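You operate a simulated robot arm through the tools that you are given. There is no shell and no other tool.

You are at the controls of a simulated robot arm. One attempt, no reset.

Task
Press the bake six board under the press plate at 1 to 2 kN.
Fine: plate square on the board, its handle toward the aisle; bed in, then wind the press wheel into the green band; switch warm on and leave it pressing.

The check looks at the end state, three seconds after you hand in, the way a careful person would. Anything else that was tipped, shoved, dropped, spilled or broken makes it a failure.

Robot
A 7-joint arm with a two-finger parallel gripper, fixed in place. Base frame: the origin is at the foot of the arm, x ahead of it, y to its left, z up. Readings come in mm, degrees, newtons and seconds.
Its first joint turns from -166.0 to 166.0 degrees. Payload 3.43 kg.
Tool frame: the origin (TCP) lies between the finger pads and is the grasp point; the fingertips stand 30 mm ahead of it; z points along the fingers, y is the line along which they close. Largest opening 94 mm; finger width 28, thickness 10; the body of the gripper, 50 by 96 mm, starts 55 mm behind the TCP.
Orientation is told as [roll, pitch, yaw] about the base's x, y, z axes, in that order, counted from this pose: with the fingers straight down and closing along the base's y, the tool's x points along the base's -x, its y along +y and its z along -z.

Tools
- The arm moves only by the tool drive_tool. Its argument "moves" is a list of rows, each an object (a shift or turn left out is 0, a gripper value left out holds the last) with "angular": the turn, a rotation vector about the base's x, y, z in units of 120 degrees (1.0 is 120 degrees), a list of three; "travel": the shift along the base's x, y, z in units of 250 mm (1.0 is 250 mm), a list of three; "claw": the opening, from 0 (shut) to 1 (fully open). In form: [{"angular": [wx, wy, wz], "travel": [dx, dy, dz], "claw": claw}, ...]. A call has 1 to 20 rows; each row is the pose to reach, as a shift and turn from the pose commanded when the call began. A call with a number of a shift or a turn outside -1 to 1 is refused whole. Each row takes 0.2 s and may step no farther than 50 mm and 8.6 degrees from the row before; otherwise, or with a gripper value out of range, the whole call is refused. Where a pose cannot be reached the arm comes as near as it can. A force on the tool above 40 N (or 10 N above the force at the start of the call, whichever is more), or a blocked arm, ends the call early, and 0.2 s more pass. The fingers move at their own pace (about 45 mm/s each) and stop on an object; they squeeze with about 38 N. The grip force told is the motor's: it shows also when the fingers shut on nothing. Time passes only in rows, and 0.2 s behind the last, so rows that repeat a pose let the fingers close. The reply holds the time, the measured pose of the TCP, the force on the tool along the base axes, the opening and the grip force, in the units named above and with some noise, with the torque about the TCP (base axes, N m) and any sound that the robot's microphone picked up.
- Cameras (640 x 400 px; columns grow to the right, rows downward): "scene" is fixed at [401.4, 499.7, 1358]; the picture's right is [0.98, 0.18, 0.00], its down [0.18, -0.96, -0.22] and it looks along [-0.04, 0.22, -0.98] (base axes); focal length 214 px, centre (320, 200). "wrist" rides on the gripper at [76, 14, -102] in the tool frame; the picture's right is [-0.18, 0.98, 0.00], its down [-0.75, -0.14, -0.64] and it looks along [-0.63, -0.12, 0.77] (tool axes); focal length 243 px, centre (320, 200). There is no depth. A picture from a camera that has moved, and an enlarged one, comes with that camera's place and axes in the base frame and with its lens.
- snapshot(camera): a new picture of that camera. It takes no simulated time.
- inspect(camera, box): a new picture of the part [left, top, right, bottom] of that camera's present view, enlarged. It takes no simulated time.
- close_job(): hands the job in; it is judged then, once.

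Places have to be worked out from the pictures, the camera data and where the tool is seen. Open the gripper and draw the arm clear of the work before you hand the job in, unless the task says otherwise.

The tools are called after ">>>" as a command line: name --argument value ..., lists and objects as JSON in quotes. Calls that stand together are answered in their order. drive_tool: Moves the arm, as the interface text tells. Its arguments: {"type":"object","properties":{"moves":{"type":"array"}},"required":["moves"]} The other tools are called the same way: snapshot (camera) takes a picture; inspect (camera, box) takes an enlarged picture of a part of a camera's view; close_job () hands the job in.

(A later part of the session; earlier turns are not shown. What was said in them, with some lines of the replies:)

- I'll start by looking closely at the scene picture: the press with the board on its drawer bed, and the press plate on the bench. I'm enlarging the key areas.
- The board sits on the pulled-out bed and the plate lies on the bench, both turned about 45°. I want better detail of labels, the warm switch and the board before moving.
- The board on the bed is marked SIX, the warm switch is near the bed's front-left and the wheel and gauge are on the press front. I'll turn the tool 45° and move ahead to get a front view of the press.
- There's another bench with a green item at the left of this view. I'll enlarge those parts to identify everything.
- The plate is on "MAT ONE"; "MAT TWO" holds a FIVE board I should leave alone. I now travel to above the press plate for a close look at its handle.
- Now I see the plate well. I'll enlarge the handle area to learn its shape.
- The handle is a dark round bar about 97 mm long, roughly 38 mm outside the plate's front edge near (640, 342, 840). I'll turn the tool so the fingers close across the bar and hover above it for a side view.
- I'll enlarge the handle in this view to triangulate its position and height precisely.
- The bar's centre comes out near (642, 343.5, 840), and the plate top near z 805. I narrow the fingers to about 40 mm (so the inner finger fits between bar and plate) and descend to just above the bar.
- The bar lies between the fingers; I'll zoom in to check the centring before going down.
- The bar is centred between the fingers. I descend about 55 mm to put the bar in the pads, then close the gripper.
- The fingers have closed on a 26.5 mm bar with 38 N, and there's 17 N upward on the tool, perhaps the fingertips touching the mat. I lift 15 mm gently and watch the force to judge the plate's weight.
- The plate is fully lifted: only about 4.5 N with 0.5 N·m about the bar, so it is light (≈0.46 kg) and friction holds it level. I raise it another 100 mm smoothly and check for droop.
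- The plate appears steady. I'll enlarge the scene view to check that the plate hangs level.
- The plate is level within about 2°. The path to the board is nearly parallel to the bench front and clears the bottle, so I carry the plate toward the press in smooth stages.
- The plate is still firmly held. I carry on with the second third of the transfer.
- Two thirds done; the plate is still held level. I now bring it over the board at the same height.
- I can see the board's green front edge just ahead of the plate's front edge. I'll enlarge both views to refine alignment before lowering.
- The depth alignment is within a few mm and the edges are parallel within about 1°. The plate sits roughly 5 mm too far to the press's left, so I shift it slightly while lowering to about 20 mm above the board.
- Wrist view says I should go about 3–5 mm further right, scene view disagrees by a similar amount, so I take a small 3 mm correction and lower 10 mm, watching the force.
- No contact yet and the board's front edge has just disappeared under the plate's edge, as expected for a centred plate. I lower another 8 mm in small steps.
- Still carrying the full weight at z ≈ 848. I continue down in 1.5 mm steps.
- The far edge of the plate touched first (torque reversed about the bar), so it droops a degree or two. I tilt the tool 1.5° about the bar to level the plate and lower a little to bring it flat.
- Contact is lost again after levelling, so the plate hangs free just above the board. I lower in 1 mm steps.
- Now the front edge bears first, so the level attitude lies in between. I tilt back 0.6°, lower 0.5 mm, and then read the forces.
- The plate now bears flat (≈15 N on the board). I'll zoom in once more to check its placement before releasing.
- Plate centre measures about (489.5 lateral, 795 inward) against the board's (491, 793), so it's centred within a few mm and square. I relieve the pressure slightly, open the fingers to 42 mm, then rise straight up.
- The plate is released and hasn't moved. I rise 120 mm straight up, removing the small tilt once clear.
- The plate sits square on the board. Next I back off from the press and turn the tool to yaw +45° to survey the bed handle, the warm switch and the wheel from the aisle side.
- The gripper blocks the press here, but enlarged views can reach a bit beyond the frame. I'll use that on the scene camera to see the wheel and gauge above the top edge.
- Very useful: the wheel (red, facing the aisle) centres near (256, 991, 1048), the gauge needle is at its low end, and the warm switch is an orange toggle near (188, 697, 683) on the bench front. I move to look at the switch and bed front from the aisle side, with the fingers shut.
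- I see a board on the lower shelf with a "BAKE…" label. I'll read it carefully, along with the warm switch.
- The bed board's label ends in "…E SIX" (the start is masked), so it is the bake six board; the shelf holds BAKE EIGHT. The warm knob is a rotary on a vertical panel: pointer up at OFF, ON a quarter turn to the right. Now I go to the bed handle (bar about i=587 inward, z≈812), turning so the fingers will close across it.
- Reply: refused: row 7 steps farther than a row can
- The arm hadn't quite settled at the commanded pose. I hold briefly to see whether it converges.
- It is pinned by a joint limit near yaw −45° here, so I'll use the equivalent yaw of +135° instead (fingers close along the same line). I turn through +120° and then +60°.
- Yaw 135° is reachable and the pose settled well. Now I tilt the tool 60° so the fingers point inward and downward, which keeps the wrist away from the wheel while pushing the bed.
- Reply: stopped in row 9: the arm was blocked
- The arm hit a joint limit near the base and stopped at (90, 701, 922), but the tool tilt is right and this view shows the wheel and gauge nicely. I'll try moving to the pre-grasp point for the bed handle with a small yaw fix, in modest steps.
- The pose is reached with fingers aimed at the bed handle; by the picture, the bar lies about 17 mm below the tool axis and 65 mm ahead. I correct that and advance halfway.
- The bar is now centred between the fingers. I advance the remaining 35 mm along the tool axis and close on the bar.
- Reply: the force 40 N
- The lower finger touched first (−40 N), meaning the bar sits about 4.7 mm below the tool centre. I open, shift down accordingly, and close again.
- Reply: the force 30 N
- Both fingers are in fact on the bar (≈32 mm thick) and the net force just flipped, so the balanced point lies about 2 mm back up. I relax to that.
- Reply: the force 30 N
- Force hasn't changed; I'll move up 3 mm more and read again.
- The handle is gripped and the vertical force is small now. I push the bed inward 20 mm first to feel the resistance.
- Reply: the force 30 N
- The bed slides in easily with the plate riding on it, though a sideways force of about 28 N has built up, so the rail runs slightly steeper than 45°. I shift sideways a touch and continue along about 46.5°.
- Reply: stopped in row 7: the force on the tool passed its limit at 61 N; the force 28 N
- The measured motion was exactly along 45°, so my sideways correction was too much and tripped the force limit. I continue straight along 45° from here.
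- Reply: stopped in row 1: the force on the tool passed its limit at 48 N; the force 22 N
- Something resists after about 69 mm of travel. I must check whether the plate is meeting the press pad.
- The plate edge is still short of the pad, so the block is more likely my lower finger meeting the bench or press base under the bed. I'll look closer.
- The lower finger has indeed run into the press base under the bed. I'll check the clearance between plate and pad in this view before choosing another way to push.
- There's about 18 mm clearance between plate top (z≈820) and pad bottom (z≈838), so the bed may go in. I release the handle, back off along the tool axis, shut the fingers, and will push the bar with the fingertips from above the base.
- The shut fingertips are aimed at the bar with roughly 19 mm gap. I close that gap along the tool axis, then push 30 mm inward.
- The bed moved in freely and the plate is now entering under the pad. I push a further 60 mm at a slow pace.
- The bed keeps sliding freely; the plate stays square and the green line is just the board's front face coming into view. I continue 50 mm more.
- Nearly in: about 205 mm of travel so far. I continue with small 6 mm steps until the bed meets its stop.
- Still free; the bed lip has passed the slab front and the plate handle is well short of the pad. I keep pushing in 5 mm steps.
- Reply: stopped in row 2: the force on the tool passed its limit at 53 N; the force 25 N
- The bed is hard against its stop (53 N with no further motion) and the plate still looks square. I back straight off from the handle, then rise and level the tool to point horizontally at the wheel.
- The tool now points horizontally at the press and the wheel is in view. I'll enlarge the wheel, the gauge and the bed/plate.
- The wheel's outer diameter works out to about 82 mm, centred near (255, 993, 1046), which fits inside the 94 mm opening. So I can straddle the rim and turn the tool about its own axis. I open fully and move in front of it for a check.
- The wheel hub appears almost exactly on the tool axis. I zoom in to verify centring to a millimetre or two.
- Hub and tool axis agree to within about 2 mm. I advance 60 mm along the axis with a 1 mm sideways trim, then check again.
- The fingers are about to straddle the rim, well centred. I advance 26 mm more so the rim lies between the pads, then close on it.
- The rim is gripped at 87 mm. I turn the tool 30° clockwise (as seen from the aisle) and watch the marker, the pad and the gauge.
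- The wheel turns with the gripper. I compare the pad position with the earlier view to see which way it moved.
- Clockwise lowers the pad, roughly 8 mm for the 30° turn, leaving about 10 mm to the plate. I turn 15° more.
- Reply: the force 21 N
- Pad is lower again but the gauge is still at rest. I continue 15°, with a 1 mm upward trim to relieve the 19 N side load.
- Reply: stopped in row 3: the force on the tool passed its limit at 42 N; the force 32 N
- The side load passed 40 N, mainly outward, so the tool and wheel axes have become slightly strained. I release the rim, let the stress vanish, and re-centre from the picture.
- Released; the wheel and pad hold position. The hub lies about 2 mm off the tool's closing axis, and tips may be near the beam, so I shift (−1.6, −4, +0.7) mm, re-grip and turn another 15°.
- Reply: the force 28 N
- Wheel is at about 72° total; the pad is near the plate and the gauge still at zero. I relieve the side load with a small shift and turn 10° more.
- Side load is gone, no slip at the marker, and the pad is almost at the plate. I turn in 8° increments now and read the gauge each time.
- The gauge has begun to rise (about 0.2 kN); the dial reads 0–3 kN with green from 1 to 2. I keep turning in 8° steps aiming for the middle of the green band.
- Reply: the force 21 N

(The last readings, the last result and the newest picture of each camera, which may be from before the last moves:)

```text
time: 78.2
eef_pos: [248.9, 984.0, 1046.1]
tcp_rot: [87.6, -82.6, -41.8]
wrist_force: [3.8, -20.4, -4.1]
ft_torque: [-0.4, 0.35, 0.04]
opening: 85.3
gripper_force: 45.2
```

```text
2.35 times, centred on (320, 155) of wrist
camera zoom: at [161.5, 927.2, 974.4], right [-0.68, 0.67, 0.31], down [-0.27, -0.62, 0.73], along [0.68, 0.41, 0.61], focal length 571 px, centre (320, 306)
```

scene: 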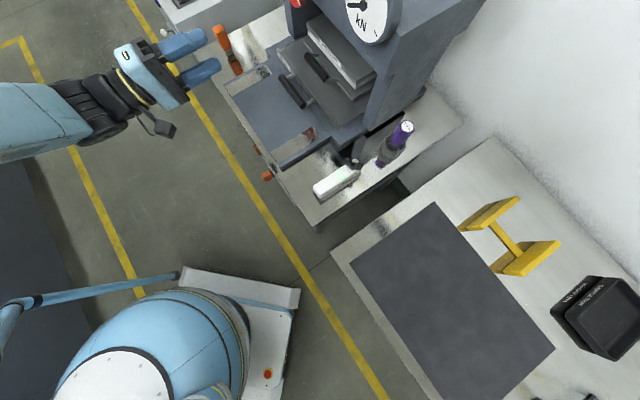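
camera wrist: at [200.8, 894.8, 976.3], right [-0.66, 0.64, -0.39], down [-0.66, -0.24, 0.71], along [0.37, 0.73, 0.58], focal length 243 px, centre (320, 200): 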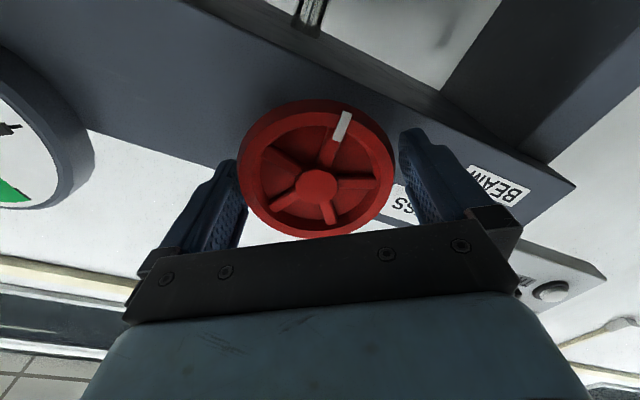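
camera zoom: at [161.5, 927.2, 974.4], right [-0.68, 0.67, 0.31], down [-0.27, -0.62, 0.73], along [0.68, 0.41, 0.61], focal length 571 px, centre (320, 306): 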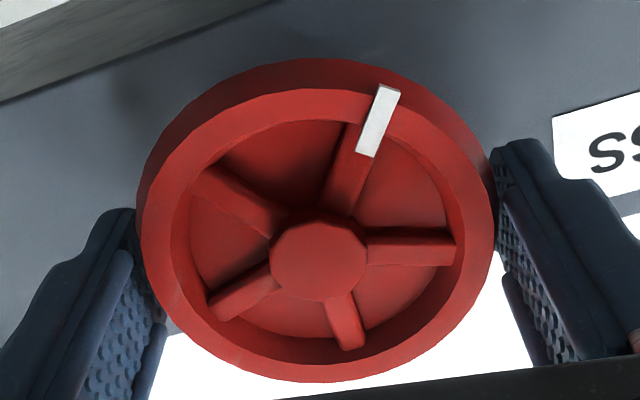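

Needle is at roughly 0.55 kN, moving about 3° per degree of wheel with no slip. I turn 12° more with a small trim to relieve side load.

>>> drive_tool --moves '[{"angular": [0.0, 0.0, 0], "travel": [0.0, -0.004, -0.001], "claw": 0.3}, {"angular": [0.018, 0.018, 0], "travel": [0.0, -0.004, -0.001]}, {"angular": [0.036, 0.036, 0], "travel": [0.0, -0.004, -0.001]}, {"angular": [0.054, 0.054, 0], "travel": [0.0, -0.004, -0.001]}, {"angular": [0.071, 0.071, 0], "travel": [0.0, -0.004, -0.001]}, {"angular": [0.071, 0.071, 0], "travel": [0.0, -0.004, -0.001]}]'

>>> inspect --camera "scene" --box '[210, 0, 390, 10]'

```text
time: 79.6
eef_pos: [249.4, 983.3, 1046.8]
tcp_rot: [89.7, -70.4, -44.0]
wrist_force: [11.3, 13.4, 8.4]
ft_torque: [0.2, -0.14, -0.49]
opening: 85.5
gripper_force: 45.4
```

```text
3.56 times, centred on (300, 5) of scene
camera zoom: at [401.4, 499.7, 1358.0], right [0.98, 0.18, 0.0], down [0.18, -0.96, -0.22], along [-0.04, 0.22, -0.98], focal length 763 px, centre (391, 893)
```

zoom: 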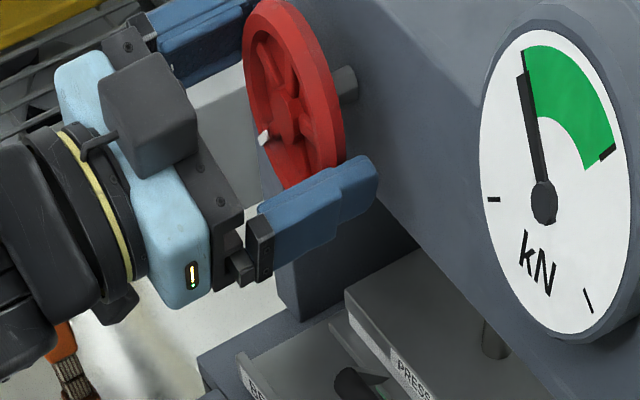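

The needle sits right at the 1 kN edge. About 13° more should bring it to the middle of the green band.

>>> drive_tool --moves '[{"angular": [0.018, 0.018, 0], "travel": [0.002, 0.002, 0.001], "claw": 0.3}, {"angular": [0.036, 0.036, 0], "travel": [0.002, 0.002, 0.001]}, {"angular": [0.054, 0.054, 0], "travel": [0.002, 0.002, 0.001]}, {"angular": [0.075, 0.075, 0], "travel": [0.002, 0.002, 0.001]}, {"angular": [0.075, 0.075, 0], "travel": [0.002, 0.002, 0.001]}]'

>>> inspect --camera "scene" --box '[210, 0, 390, 10]'

>>> inspect --camera "scene" --box '[230, 30, 390, 150]'

```text
time: 80.8
eef_pos: [249.6, 984.7, 1046.0]
tcp_rot: [90.0, -57.7, -44.2]
wrist_force: [8.7, -3.0, 0.8]
ft_torque: [0.02, -0.06, 0.41]
opening: 85.1
gripper_force: 45.2
```

```text
3.56 times, centred on (300, 5) of scene
camera zoom: at [401.4, 499.7, 1358.0], right [0.98, 0.18, 0.0], down [0.18, -0.96, -0.22], along [-0.04, 0.22, -0.98], focal length 763 px, centre (391, 893)
```

zoom: 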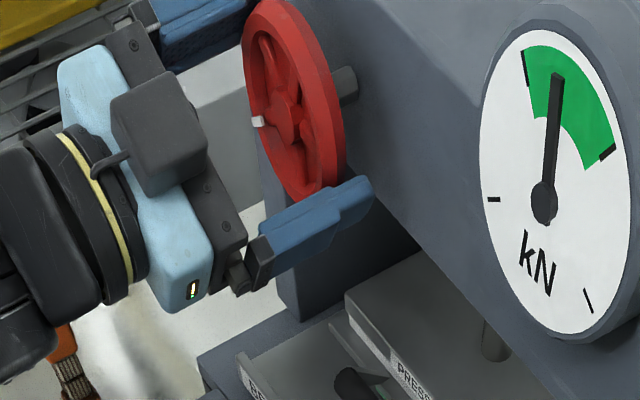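

```text
3.33 times, centred on (310, 90) of scene
camera zoom: at [401.4, 499.7, 1358.0], right [0.98, 0.18, 0.0], down [0.18, -0.96, -0.22], along [-0.04, 0.22, -0.98], focal length 715 px, centre (353, 567)
```

zoom: 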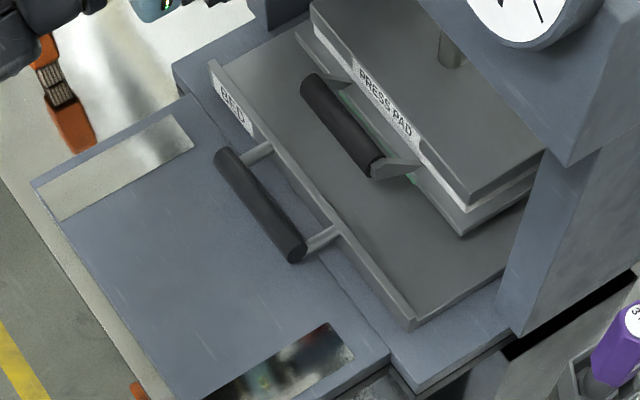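

The needle sits near the middle of the green band, about 1.4–1.5 kN. I open the fingers and check that the reading holds.

>>> drive_tool --moves '[{"travel": [0, 0, 0], "claw": 0.93}, {"travel": [0, 0, 0], "claw": 1.0}, {"travel": [0, 0, 0], "claw": 1.0}]'

>>> inspect --camera "scene" --box '[210, 0, 390, 10]'

>>> snapshot --camera "wrist"

```text
time: 81.6
eef_pos: [249.0, 983.3, 1047.0]
tcp_rot: [90.1, -57.7, -44.2]
wrist_force: [0.4, -0.2, 0.9]
ft_torque: [0.01, 0.02, 0.02]
opening: 94.1
gripper_force: 0.0
```

```text
3.56 times, centred on (300, 5) of scene
camera zoom: at [401.4, 499.7, 1358.0], right [0.98, 0.18, 0.0], down [0.18, -0.96, -0.22], along [-0.04, 0.22, -0.98], focal length 763 px, centre (391, 893)
```

zoom: 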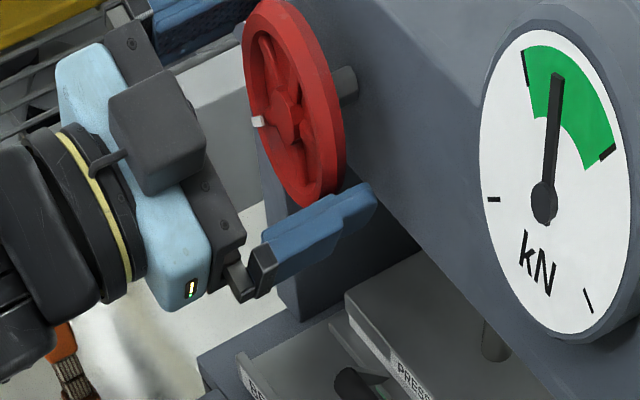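

```text
taken
camera wrist: at [140.9, 946.9, 990.1], right [-0.53, 0.51, 0.68], down [-0.07, -0.82, 0.56], along [0.85, 0.25, 0.47], focal length 243 px, centre (320, 200)
```

wrist: 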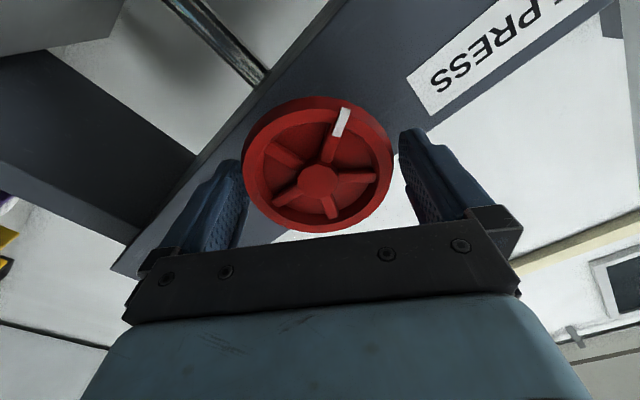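

The gauge holds near 1.45 kN after release. I withdraw straight out from the wheel, then roll the tool back while moving away from the press.

>>> drive_tool --moves '[{"travel": [-0.04, -0.04, 0], "claw": 1.0}, {"travel": [-0.1, -0.1, 0]}, {"travel": [-0.18, -0.18, 0]}, {"travel": [-0.28, -0.28, 0]}, {"travel": [-0.38, -0.38, 0]}, {"travel": [-0.48, -0.48, 0]}, {"travel": [-0.56, -0.56, 0]}]'

>>> drive_tool --moves '[{"angular": [-0.0471, -0.0471, 0], "travel": [0, 0, 0], "claw": 1.0}, {"angular": [-0.0943, -0.0943, 0]}, {"angular": [-0.1414, -0.1414, 0]}, {"angular": [-0.1886, -0.1886, 0]}, {"angular": [-0.2357, -0.2357, 0]}, {"angular": [-0.2828, -0.2828, 0]}, {"angular": [-0.33, -0.33, 0]}, {"angular": [-0.3771, -0.3771, 0]}, {"angular": [-0.4243, -0.4243, 0]}, {"angular": [-0.4714, -0.4714, 0]}, {"angular": [-0.5185, -0.5185, 0]}, {"angular": [-0.5657, -0.5657, 0]}, {"angular": [-0.6128, -0.6128, 0]}, {"angular": [-0.66, -0.66, 0]}, {"angular": [-0.7071, -0.7071, 0]}]'

>>> snapshot --camera "wrist"

>>> snapshot --camera "scene"

```text
time: 83.2
eef_pos: [112.1, 842.4, 1048.8]
tcp_rot: [89.9, -57.8, -44.2]
wrist_force: [0.1, 0.7, -0.7]
ft_torque: [0.03, 0.01, 0.03]
opening: 94.0
gripper_force: 0.0
```

```text
time: 86.4
eef_pos: [110.5, 844.6, 1046.8]
tcp_rot: [-89.3, -2.2, 134.6]
wrist_force: [-0.8, -0.3, -0.3]
ft_torque: [0.01, -0.01, -0.01]
opening: 94.1
gripper_force: 0.0
```

```text
taken
camera wrist: at [91.0, 717.9, 1030.6], right [-0.16, 0.15, -0.98], down [-0.98, 0.08, 0.18], along [0.11, 0.99, 0.13], focal length 243 px, centre (320, 200)
```

wrist: 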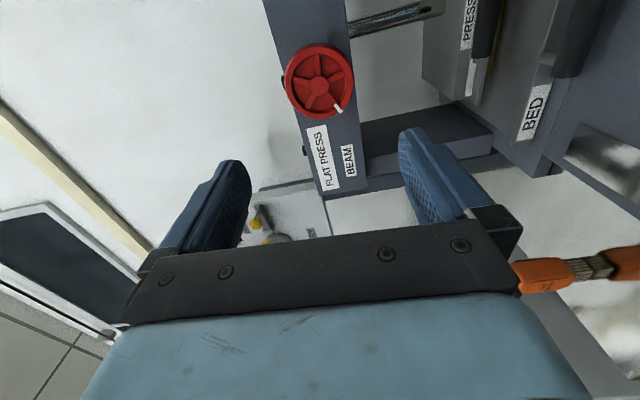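

```text
taken
```

scene: 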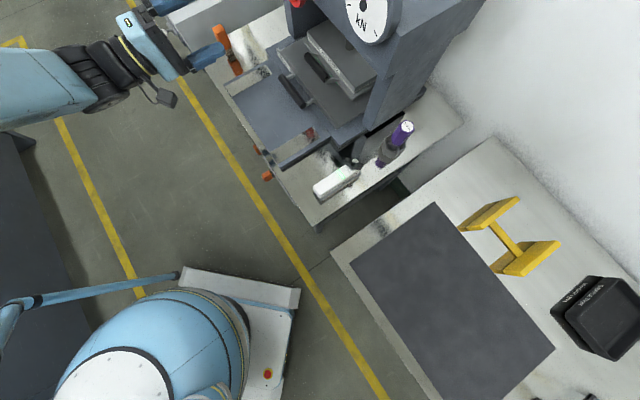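

Back to neutral roll and clear. Now I roll −90° (fingers closing sideways, camera on top) while moving toward the warm knob, staying at safe height.

>>> drive_tool --moves '[{"angular": [-0.0442, -0.0442, 0], "travel": [0.0, -0.065, -0.02], "claw": 0.8}, {"angular": [-0.0884, -0.0884, 0], "travel": [0.0, -0.13, -0.06]}, {"angular": [-0.1326, -0.1326, 0], "travel": [0.01, -0.196, -0.11]}, {"angular": [-0.1768, -0.1768, 0], "travel": [0.02, -0.26, -0.16]}, {"angular": [-0.221, -0.221, 0], "travel": [0.03, -0.33, -0.21]}, {"angular": [-0.2652, -0.2652, 0], "travel": [0.045, -0.39, -0.26], "claw": 0.6}, {"angular": [-0.3094, -0.3094, 0], "travel": [0.06, -0.46, -0.31]}, {"angular": [-0.3536, -0.3536, 0], "travel": [0.075, -0.52, -0.36]}, {"angular": [-0.3977, -0.3977, 0], "travel": [0.09, -0.59, -0.42]}, {"angular": [-0.4419, -0.4419, 0], "travel": [0.105, -0.65, -0.48]}, {"angular": [-0.4861, -0.4861, 0], "travel": [0.12, -0.72, -0.54], "claw": 0.5}, {"angular": [-0.5303, -0.5303, 0], "travel": [0.132, -0.784, -0.588]}, {"angular": [-0.5303, -0.5303, 0], "travel": [0.132, -0.784, -0.588]}]'

>>> snapshot --camera "wrist"

>>> snapshot --camera "scene"

```text
time: 89.2
eef_pos: [139.3, 648.9, 899.8]
tcp_rot: [-99.1, 87.7, 125.3]
wrist_force: [-0.3, 0.3, -0.6]
ft_torque: [0.01, 0.0, 0.0]
opening: 47.2
gripper_force: 0.0
```

```text
taken
camera wrist: at [79.3, 564.2, 975.6], right [0.68, -0.7, -0.22], down [-0.57, -0.32, -0.75], along [0.45, 0.64, -0.62], focal length 243 px, centre (320, 200)
```

wrist: 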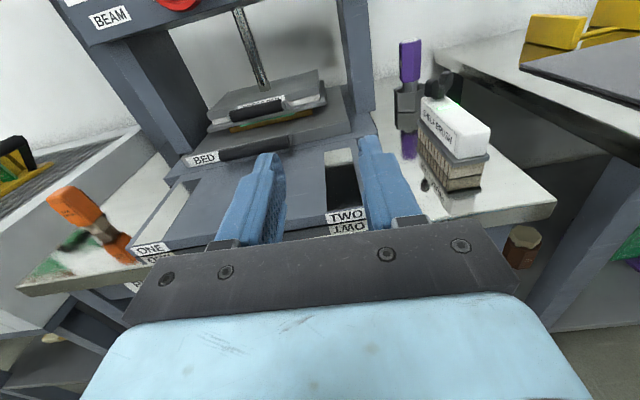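

```text
taken
```

scene: 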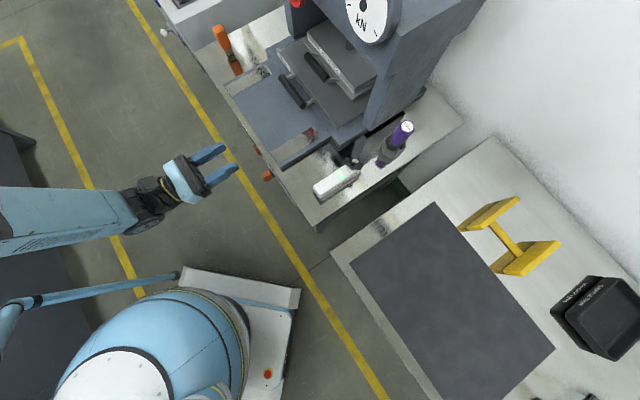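

Excellent upright view of the press. I'll enlarge it to verify plate, board and pad alignment, then go on to the knob.

>>> inspect --camera "wrist" --box '[170, 40, 370, 200]'

>>> drive_tool --moves '[{"travel": [-0.02, -0.03, -0.1], "claw": 0.5}, {"travel": [-0.04, -0.06, -0.22]}, {"travel": [-0.06, -0.08, -0.36]}, {"travel": [-0.08, -0.1, -0.5]}, {"travel": [-0.08, -0.1, -0.64]}, {"travel": [-0.08, -0.1, -0.7]}, {"travel": [-0.08, -0.1, -0.7]}]'

>>> snapshot --camera "wrist"

```text
2.50 times, centred on (270, 120) of wrist
camera zoom: at [79.3, 564.2, 975.6], right [0.68, -0.7, -0.22], down [-0.57, -0.32, -0.75], along [0.45, 0.64, -0.62], focal length 606 px, centre (445, 400)
```

zoom: 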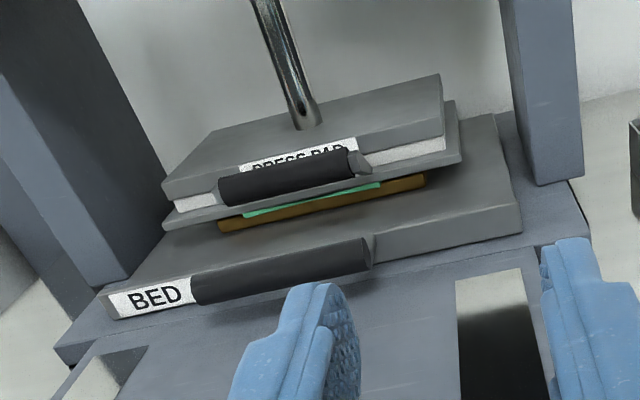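

```text
time: 90.8
eef_pos: [121.2, 624.9, 725.1]
tcp_rot: [-98.7, 87.7, 125.5]
wrist_force: [-0.2, 0.2, -0.4]
ft_torque: [-0.01, 0.02, -0.03]
opening: 46.8
gripper_force: 0.0
```

```text
taken
camera wrist: at [61.0, 540.8, 800.0], right [0.68, -0.7, -0.22], down [-0.58, -0.32, -0.75], along [0.45, 0.64, -0.62], focal length 243 px, centre (320, 200)
```

wrist: 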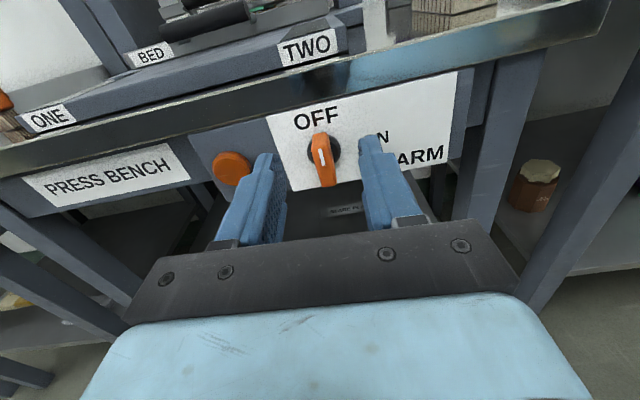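

The stack looks right: pad, plate, board and packer all square. The warm knob is now in clear view between the fingers; I zoom in on it.

>>> inspect --camera "wrist" --box '[270, 90, 390, 200]'

>>> inspect --camera "wrist" --box '[190, 70, 470, 240]'

```text
3.64 times, centred on (330, 145) of wrist
camera zoom: at [61.0, 540.8, 800.0], right [0.68, -0.7, -0.22], down [-0.58, -0.32, -0.75], along [0.45, 0.64, -0.62], focal length 882 px, centre (284, 400)
```

zoom: 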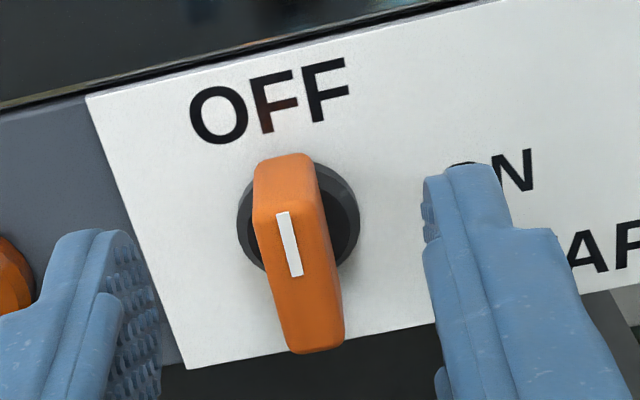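

```text
2.29 times, centred on (330, 155) of wrist
camera zoom: at [61.0, 540.8, 800.0], right [0.68, -0.7, -0.22], down [-0.58, -0.32, -0.75], along [0.45, 0.64, -0.62], focal length 555 px, centre (297, 303)
```

zoom: 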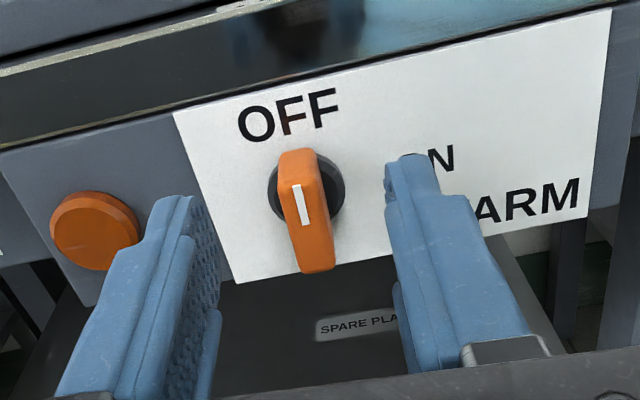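

The knob is a block about 15 mm wide and 41 mm tall, its axis at roughly l=357, z=683, pointing up at OFF. I move to a pre-grasp in front of it.

>>> drive_tool --moves '[{"travel": [0.04, 0.04, -0.06], "claw": 0.5}, {"travel": [0.08, 0.09, -0.12]}, {"travel": [0.128, 0.14, -0.168]}, {"travel": [0.128, 0.14, -0.168]}]'

>>> snapshot --camera "wrist"

>>> inspect --camera "wrist" --box '[220, 80, 420, 220]'

```text
time: 91.8
eef_pos: [156.5, 657.9, 683.7]
tcp_rot: [-98.4, 87.8, 125.9]
wrist_force: [-0.3, 1.4, 0.3]
ft_torque: [0.01, -0.02, -0.02]
opening: 47.0
gripper_force: 0.0
```

```text
taken
camera wrist: at [94.7, 573.6, 758.7], right [0.68, -0.7, -0.22], down [-0.58, -0.32, -0.75], along [0.45, 0.64, -0.62], focal length 243 px, centre (320, 200)
```

wrist: 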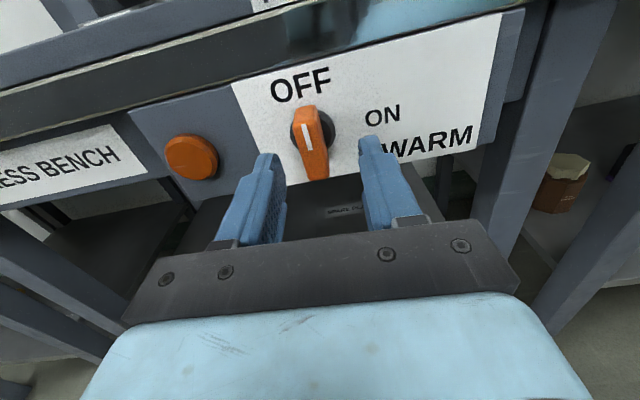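

```text
2.86 times, centred on (320, 150) of wrist
camera zoom: at [94.7, 573.6, 758.7], right [0.68, -0.7, -0.22], down [-0.58, -0.32, -0.75], along [0.45, 0.64, -0.62], focal length 693 px, centre (320, 343)
```

zoom: 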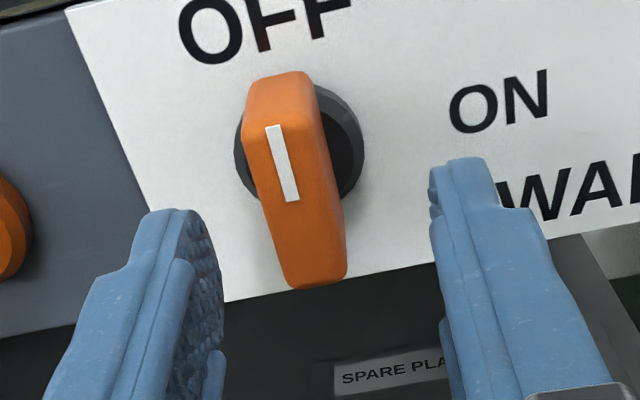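

The knob axis lies about 5.5 mm to the left of my tool axis and 1 mm higher. I correct that, advance 32 mm so the pads flank the block, and close.

>>> drive_tool --moves '[{"travel": [-0.016, 0.016, 0.004], "claw": 0.5}, {"travel": [0.03, 0.06, 0.004]}, {"travel": [0.075, 0.106, 0.004]}, {"travel": [0.075, 0.106, 0.004], "claw": 0.4}, {"travel": [0.075, 0.106, 0.004], "claw": 0.2}, {"travel": [0.075, 0.106, 0.004], "claw": 0.0}, {"travel": [0.075, 0.106, 0.004], "claw": 0.0}]'

>>> snapshot --camera "wrist"

```text
time: 93.4
eef_pos: [173.3, 682.8, 683.3]
tcp_rot: [-97.7, 87.8, 126.5]
wrist_force: [0.2, -17.1, -3.5]
ft_torque: [0.13, -0.14, 0.58]
opening: 16.1
gripper_force: 43.0
```

```text
taken
camera wrist: at [112.5, 598.4, 758.0], right [0.68, -0.7, -0.22], down [-0.58, -0.32, -0.75], along [0.45, 0.64, -0.62], focal length 243 px, centre (320, 200)
```

wrist: 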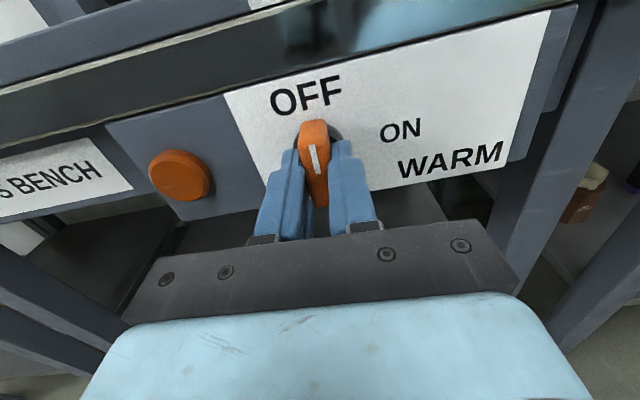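

The knob block is gripped (16 mm). I rotate clockwise 30° first to see it follow.

>>> drive_tool --moves '[{"angular": [0.04, 0.04, 0], "claw": 0.0}, {"angular": [0.08, 0.08, 0]}, {"angular": [0.12, 0.12, 0]}, {"angular": [0.1768, 0.1768, 0], "travel": [0, 0, 0]}]'

>>> snapshot --camera "wrist"

```text
refused: row 4 steps farther than a row can; nothing moved
```

```text
taken
camera wrist: at [112.5, 598.4, 758.0], right [0.68, -0.7, -0.22], down [-0.58, -0.32, -0.75], along [0.45, 0.64, -0.62], focal length 243 px, centre (320, 200)
```

wrist: 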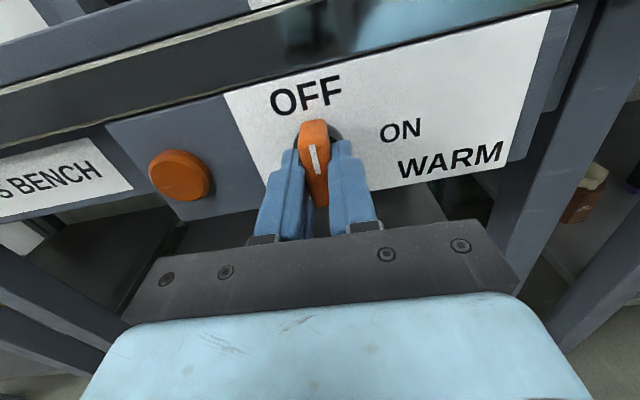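

One step was too large; I repeat with even 7.5° steps.

>>> drive_tool --moves '[{"angular": [0.0442, 0.0442, 0], "claw": 0.0}, {"angular": [0.0884, 0.0884, 0]}, {"angular": [0.1326, 0.1326, 0]}, {"angular": [0.1768, 0.1768, 0]}, {"angular": [0.1768, 0.1768, 0]}]'

>>> snapshot --camera "wrist"

```text
time: 94.6
eef_pos: [173.1, 683.4, 683.4]
tcp_rot: [-89.8, 57.7, 134.4]
wrist_force: [-6.3, -37.6, -1.1]
ft_torque: [-0.29, 0.38, 1.1]
opening: 16.2
gripper_force: 45.0
```

```text
taken
camera wrist: at [137.0, 573.9, 740.3], right [0.51, -0.53, -0.68], down [-0.82, -0.07, -0.56], along [0.24, 0.85, -0.47], focal length 243 px, centre (320, 200)
```

wrist: 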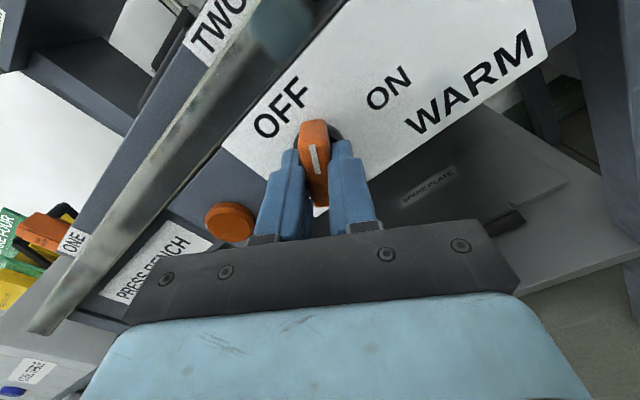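

The knob follows. The side load is at 38 N, so I ease back about 2.5 mm in that direction and rotate another 30°.

>>> drive_tool --moves '[{"travel": [-0.002, -0.01, 0], "claw": 0.0}, {"angular": [0.0442, 0.0442, 0], "travel": [-0.002, -0.01, 0]}, {"angular": [0.0884, 0.0884, 0], "travel": [-0.002, -0.01, 0]}, {"angular": [0.1326, 0.1326, 0], "travel": [-0.002, -0.01, 0]}, {"angular": [0.1768, 0.1768, 0], "travel": [-0.002, -0.01, 0]}, {"angular": [0.1768, 0.1768, 0], "travel": [-0.002, -0.01, 0]}]'

>>> snapshot --camera "wrist"

```text
time: 96.0
eef_pos: [172.6, 684.4, 684.8]
tcp_rot: [-89.5, 27.6, 134.6]
wrist_force: [-4.0, 34.8, -15.5]
ft_torque: [0.45, -0.45, 0.99]
opening: 16.1
gripper_force: 45.1
```

```text
taken
camera wrist: at [152.0, 558.9, 707.7], right [0.2, -0.21, -0.96], down [-0.97, 0.07, -0.22], along [0.12, 0.97, -0.19], focal length 243 px, centre (320, 200)
```

wrist: 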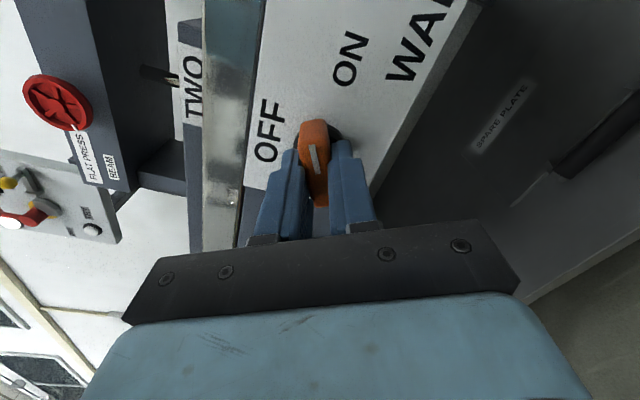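

60° turned; the load swung the other way, so I undo half the shift and finish the last 30° toward ON.

>>> drive_tool --moves '[{"travel": [0, 0.005, -0.002], "claw": 0.0}, {"angular": [0.0442, 0.0442, 0], "travel": [0, 0.005, -0.002]}, {"angular": [0.0884, 0.0884, 0], "travel": [0, 0.005, -0.002]}, {"angular": [0.1326, 0.1326, 0], "travel": [0, 0.005, -0.002]}, {"angular": [0.1768, 0.1768, 0], "travel": [0, 0.005, -0.002]}, {"angular": [0.1768, 0.1768, 0], "travel": [0, 0.005, -0.002]}]'

>>> snapshot --camera "wrist"

>>> inspect --camera "wrist" --box '[220, 20, 460, 220]'

```text
time: 97.4
eef_pos: [172.9, 683.4, 685.5]
tcp_rot: [-89.4, -2.5, 134.6]
wrist_force: [1.4, 20.3, 28.8]
ft_torque: [-0.28, -1.81, 0.62]
opening: 17.0
gripper_force: 45.1
```

```text
taken
camera wrist: at [153.1, 557.4, 668.7], right [-0.17, 0.15, -0.97], down [-0.98, 0.08, 0.18], along [0.11, 0.98, 0.14], focal length 243 px, centre (320, 200)
```

wrist: 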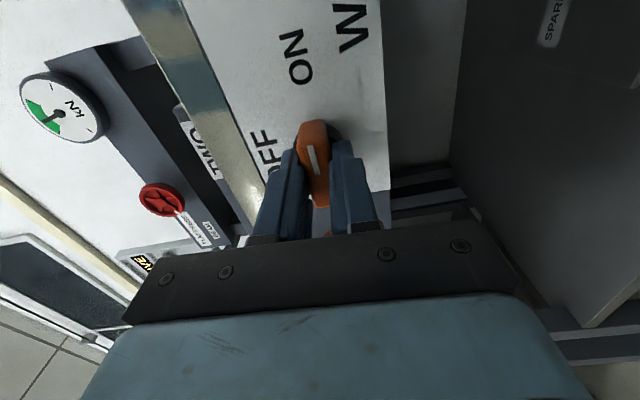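

```text
2.00 times, centred on (340, 120) of wrist
camera zoom: at [153.1, 557.4, 668.7], right [-0.17, 0.15, -0.97], down [-0.98, 0.08, 0.18], along [0.11, 0.98, 0.14], focal length 485 px, centre (280, 360)
```

zoom: 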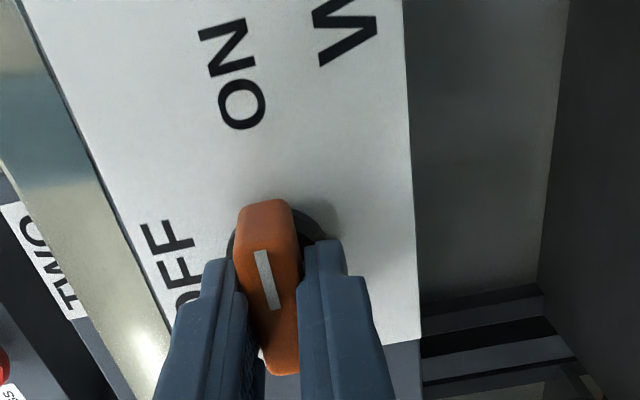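

The knob now points at ON and resists further turning, so it's at its stop. I open the fingers and back straight out.

>>> drive_tool --moves '[{"angular": [-0.01, -0.01, 0], "travel": [0, 0, 0], "claw": 0.0}, {"angular": [-0.01, -0.01, 0], "travel": [0, 0, 0], "claw": 0.25}, {"angular": [-0.01, -0.01, 0], "travel": [0, 0, 0], "claw": 0.45}, {"angular": [-0.01, -0.01, 0], "travel": [0, 0, 0], "claw": 0.5}, {"angular": [-0.01, -0.01, 0], "travel": [-0.06, -0.06, 0], "claw": 0.5}, {"angular": [-0.01, -0.01, 0], "travel": [-0.14, -0.14, 0]}, {"angular": [-0.01, -0.01, 0], "travel": [-0.24, -0.24, 0]}, {"angular": [-0.01, -0.01, 0], "travel": [-0.32, -0.32, 0]}]'

>>> snapshot --camera "wrist"

>>> snapshot --camera "scene"

```text
time: 99.2
eef_pos: [91.0, 600.8, 685.0]
tcp_rot: [-89.3, -0.6, 134.4]
wrist_force: [0.6, 0.0, -0.7]
ft_torque: [-0.02, 0.0, 0.02]
opening: 46.9
gripper_force: 0.0
```

```text
taken
camera wrist: at [72.2, 474.8, 670.3], right [-0.15, 0.13, -0.98], down [-0.98, 0.09, 0.16], along [0.11, 0.99, 0.11], focal length 243 px, centre (320, 200)
```

wrist: 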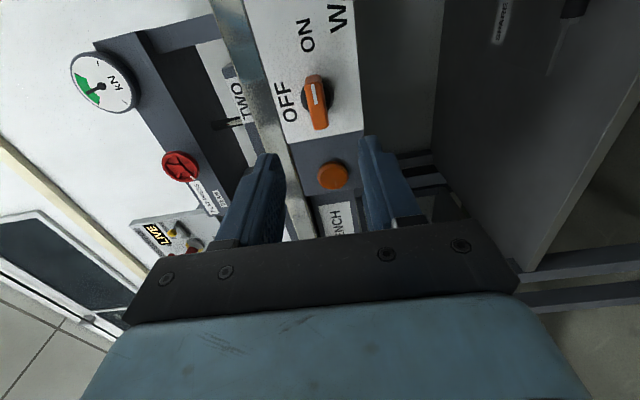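

```text
taken
```

scene: 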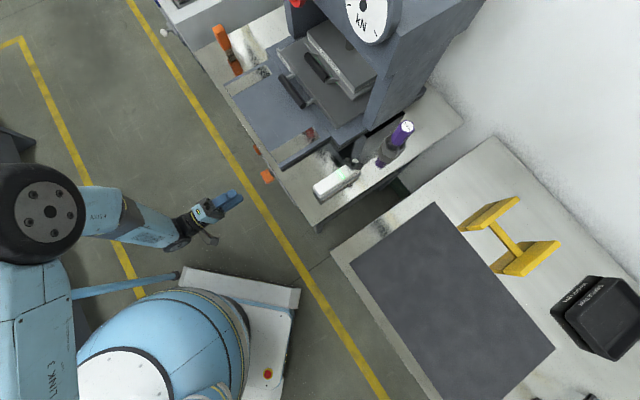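

I check the knob setting, gauge and press supply in enlarged views.

>>> inspect --camera "wrist" --box '[250, 40, 370, 150]'

>>> inspect --camera "wrist" --box '[60, 40, 240, 270]'

>>> inspect --camera "scene" --box '[210, 0, 390, 10]'

>>> inspect --camera "scene" --box '[230, 30, 390, 150]'

```text
3.64 times, centred on (310, 95) of wrist
camera zoom: at [72.2, 474.8, 670.3], right [-0.15, 0.13, -0.98], down [-0.98, 0.09, 0.16], along [0.11, 0.99, 0.11], focal length 882 px, centre (356, 582)
```

zoom: 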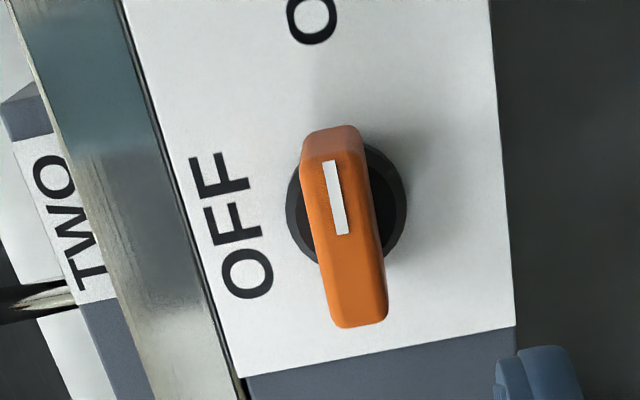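

```text
1.74 times, centred on (150, 155) of wrist
camera zoom: at [72.2, 474.8, 670.3], right [-0.15, 0.13, -0.98], down [-0.98, 0.09, 0.16], along [0.11, 0.99, 0.11], focal length 422 px, centre (616, 278)
```

zoom: 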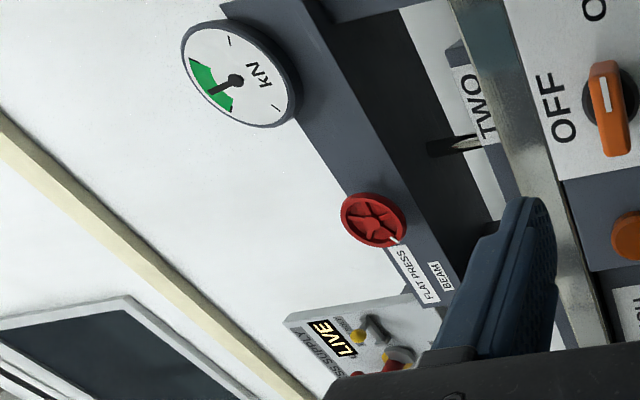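

```text
3.56 times, centred on (300, 5) of scene
camera zoom: at [401.4, 499.7, 1358.0], right [0.98, 0.18, 0.0], down [0.18, -0.96, -0.22], along [-0.04, 0.22, -0.98], focal length 763 px, centre (391, 893)
```

zoom: 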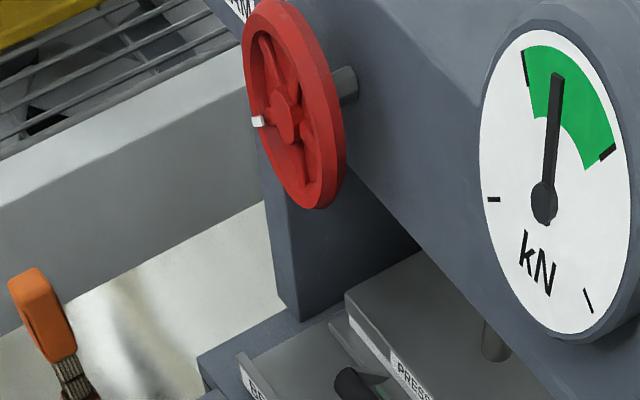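

```text
3.33 times, centred on (310, 90) of scene
camera zoom: at [401.4, 499.7, 1358.0], right [0.98, 0.18, 0.0], down [0.18, -0.96, -0.22], along [-0.04, 0.22, -0.98], focal length 715 px, centre (353, 567)
```

zoom: 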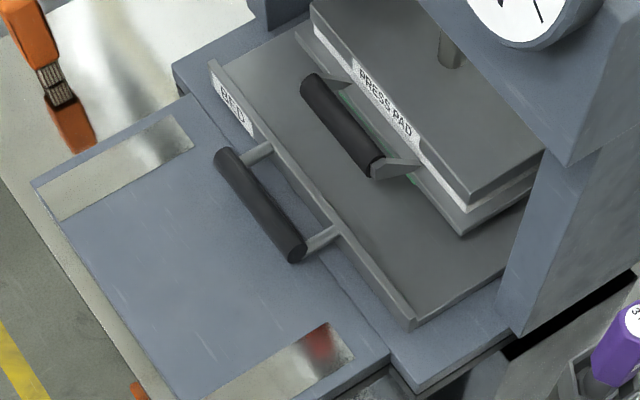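

Warm is at ON, the gauge holds about 1.45 kN in the green, and the supply still reads LIVE. I open the gripper, rise and draw the arm clear, bringing the tool back to pointing down.

>>> drive_tool --moves '[{"travel": [-0.03, -0.03, 0.06], "claw": 0.7}, {"travel": [-0.05, -0.05, 0.18], "claw": 1.0}, {"travel": [-0.05, -0.05, 0.34]}, {"travel": [-0.05, -0.05, 0.5]}, {"travel": [-0.05, -0.05, 0.66]}, {"travel": [-0.05, -0.05, 0.82]}, {"travel": [-0.05, -0.05, 0.96]}, {"travel": [-0.05, -0.05, 0.96]}]'

>>> drive_tool --moves '[{"angular": [-0.0442, 0.0442, 0], "travel": [-0.02, -0.02, 0.06], "claw": 1.0}, {"angular": [-0.0884, 0.0884, 0], "travel": [-0.04, -0.04, 0.12]}, {"angular": [-0.1326, 0.1326, 0], "travel": [-0.06, -0.06, 0.2]}, {"angular": [-0.1768, 0.1768, 0], "travel": [-0.1, -0.08, 0.28]}, {"angular": [-0.221, 0.221, 0], "travel": [-0.14, -0.1, 0.36]}, {"angular": [-0.2652, 0.2652, 0], "travel": [-0.18, -0.12, 0.44]}, {"angular": [-0.3094, 0.3094, 0], "travel": [-0.22, -0.14, 0.52]}, {"angular": [-0.3536, 0.3536, 0], "travel": [-0.26, -0.16, 0.6]}, {"angular": [-0.3977, 0.3977, 0], "travel": [-0.28, -0.18, 0.68]}, {"angular": [-0.4419, 0.4419, 0], "travel": [-0.28, -0.18, 0.74]}, {"angular": [-0.4861, 0.4861, 0], "travel": [-0.28, -0.18, 0.8]}, {"angular": [-0.5303, 0.5303, 0], "travel": [-0.28, -0.18, 0.84]}, {"angular": [-0.5303, 0.5303, 0], "travel": [-0.28, -0.18, 0.84]}]'

>>> snapshot --camera "scene"

>>> inspect --camera "scene" --box '[210, 0, 390, 10]'

>>> snapshot --camera "wrist"

```text
time: 101.0
eef_pos: [83.1, 589.7, 921.3]
tcp_rot: [-89.2, -0.7, 134.7]
wrist_force: [0.8, -0.4, 0.2]
ft_torque: [0.02, -0.01, 0.05]
opening: 93.9
gripper_force: 0.0
```

```text
time: 103.8
eef_pos: [9.9, 544.0, 1133.0]
tcp_rot: [0.8, 0.5, 134.5]
wrist_force: [-0.2, 0.0, -0.5]
ft_torque: [0.0, -0.03, 0.0]
opening: 94.1
gripper_force: 0.0
```

```text
taken
```

scene: 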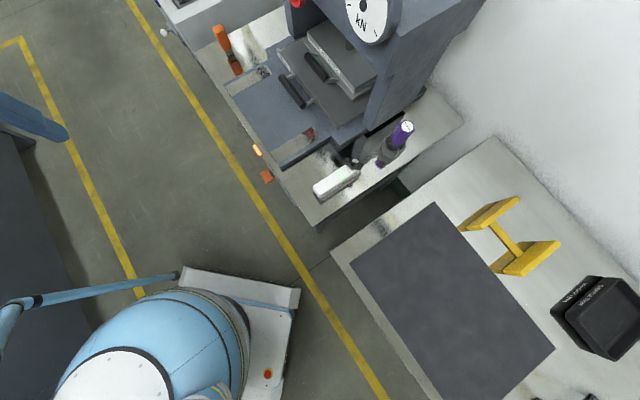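

```text
3.56 times, centred on (300, 5) of scene
camera zoom: at [401.4, 499.7, 1358.0], right [0.98, 0.18, 0.0], down [0.18, -0.96, -0.22], along [-0.04, 0.22, -0.98], focal length 763 px, centre (391, 893)
```

zoom: 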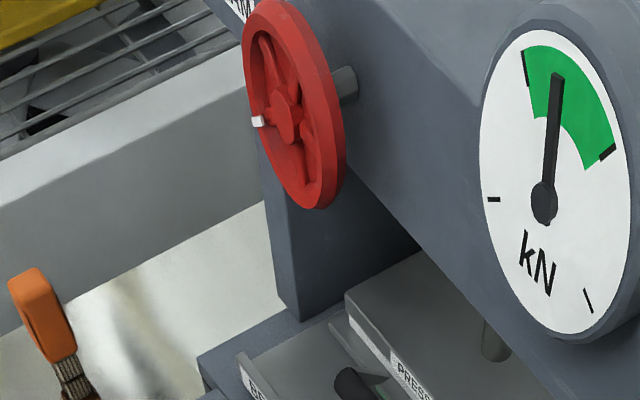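

```text
taken
camera wrist: at [54.4, 480.9, 1236.4], right [-0.83, -0.56, 0.01], down [-0.42, 0.65, 0.64], along [-0.36, 0.52, -0.77], focal length 243 px, centre (320, 200)
```

wrist: 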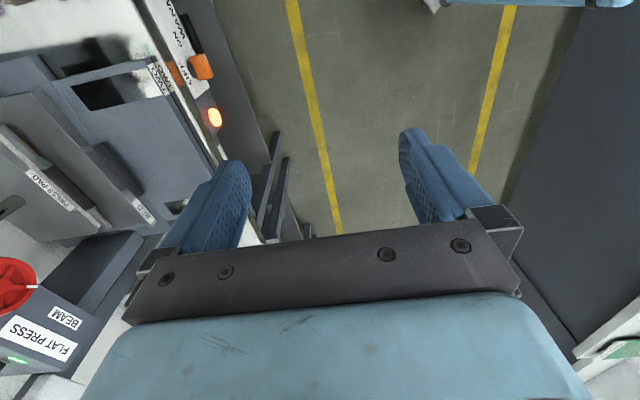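

The round lamp beside the switch is now glowing, confirming warm is on, and the gauge holds in the green. One last close look at the lamp and the press stack.

>>> inspect --camera "wrist" --box '[0, 20, 240, 240]'

>>> inspect --camera "scene" --box '[200, 20, 440, 200]'

```text
1.82 times, centred on (120, 130) of wrist
camera zoom: at [54.4, 480.9, 1236.4], right [-0.83, -0.56, 0.01], down [-0.42, 0.65, 0.64], along [-0.36, 0.52, -0.77], focal length 441 px, centre (684, 327)
```

zoom: 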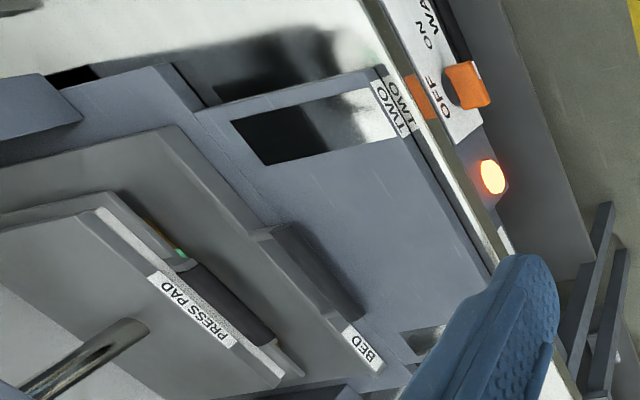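

```text
2.22 times, centred on (320, 110) of scene
camera zoom: at [401.4, 499.7, 1358.0], right [0.98, 0.18, 0.0], down [0.18, -0.96, -0.22], along [-0.04, 0.22, -0.98], focal length 477 px, centre (320, 400)
```

zoom: 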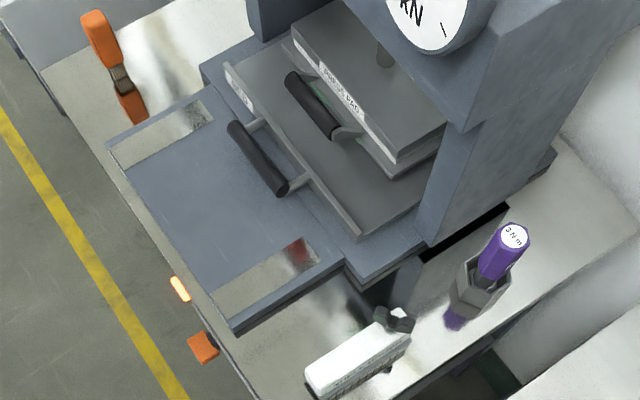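

The plate is square on the board with its handle toward the aisle, the bed is in, and the gauge reads about 1.45 kN. The warm lamp is lit, everything else is where it was, and the arm is clear with the gripper open, so I hand the job in.

>>> close_job

```text
The job is handed in.
```

I handed the job in with the bake six board pressing under the plate at about 1.45 kN, warm switched on. The result of the check hasn't come back.

- **Board:** I took the board already on the press bed as bake six. The start of its label is masked and only "…E SIX" shows; the other two boards I could read are marked FIVE and BAKE EIGHT.
- **Plate:** it lies square on the board, centred within a few millimetres, with its handle toward the aisle.
- **Bed:** pushed in until it met its stop.
- **Pressure:** the gauge needle sits near the middle of the green band and held there after I let go of the wheel.
- **Warm:** the knob points to ON and the lamp beside it is lit.

On the way in, one finger touched the press base and I had to change how I pushed the bed. I saw nothing tipped, shoved or dropped. The gripper is open and the arm is clear of the press.
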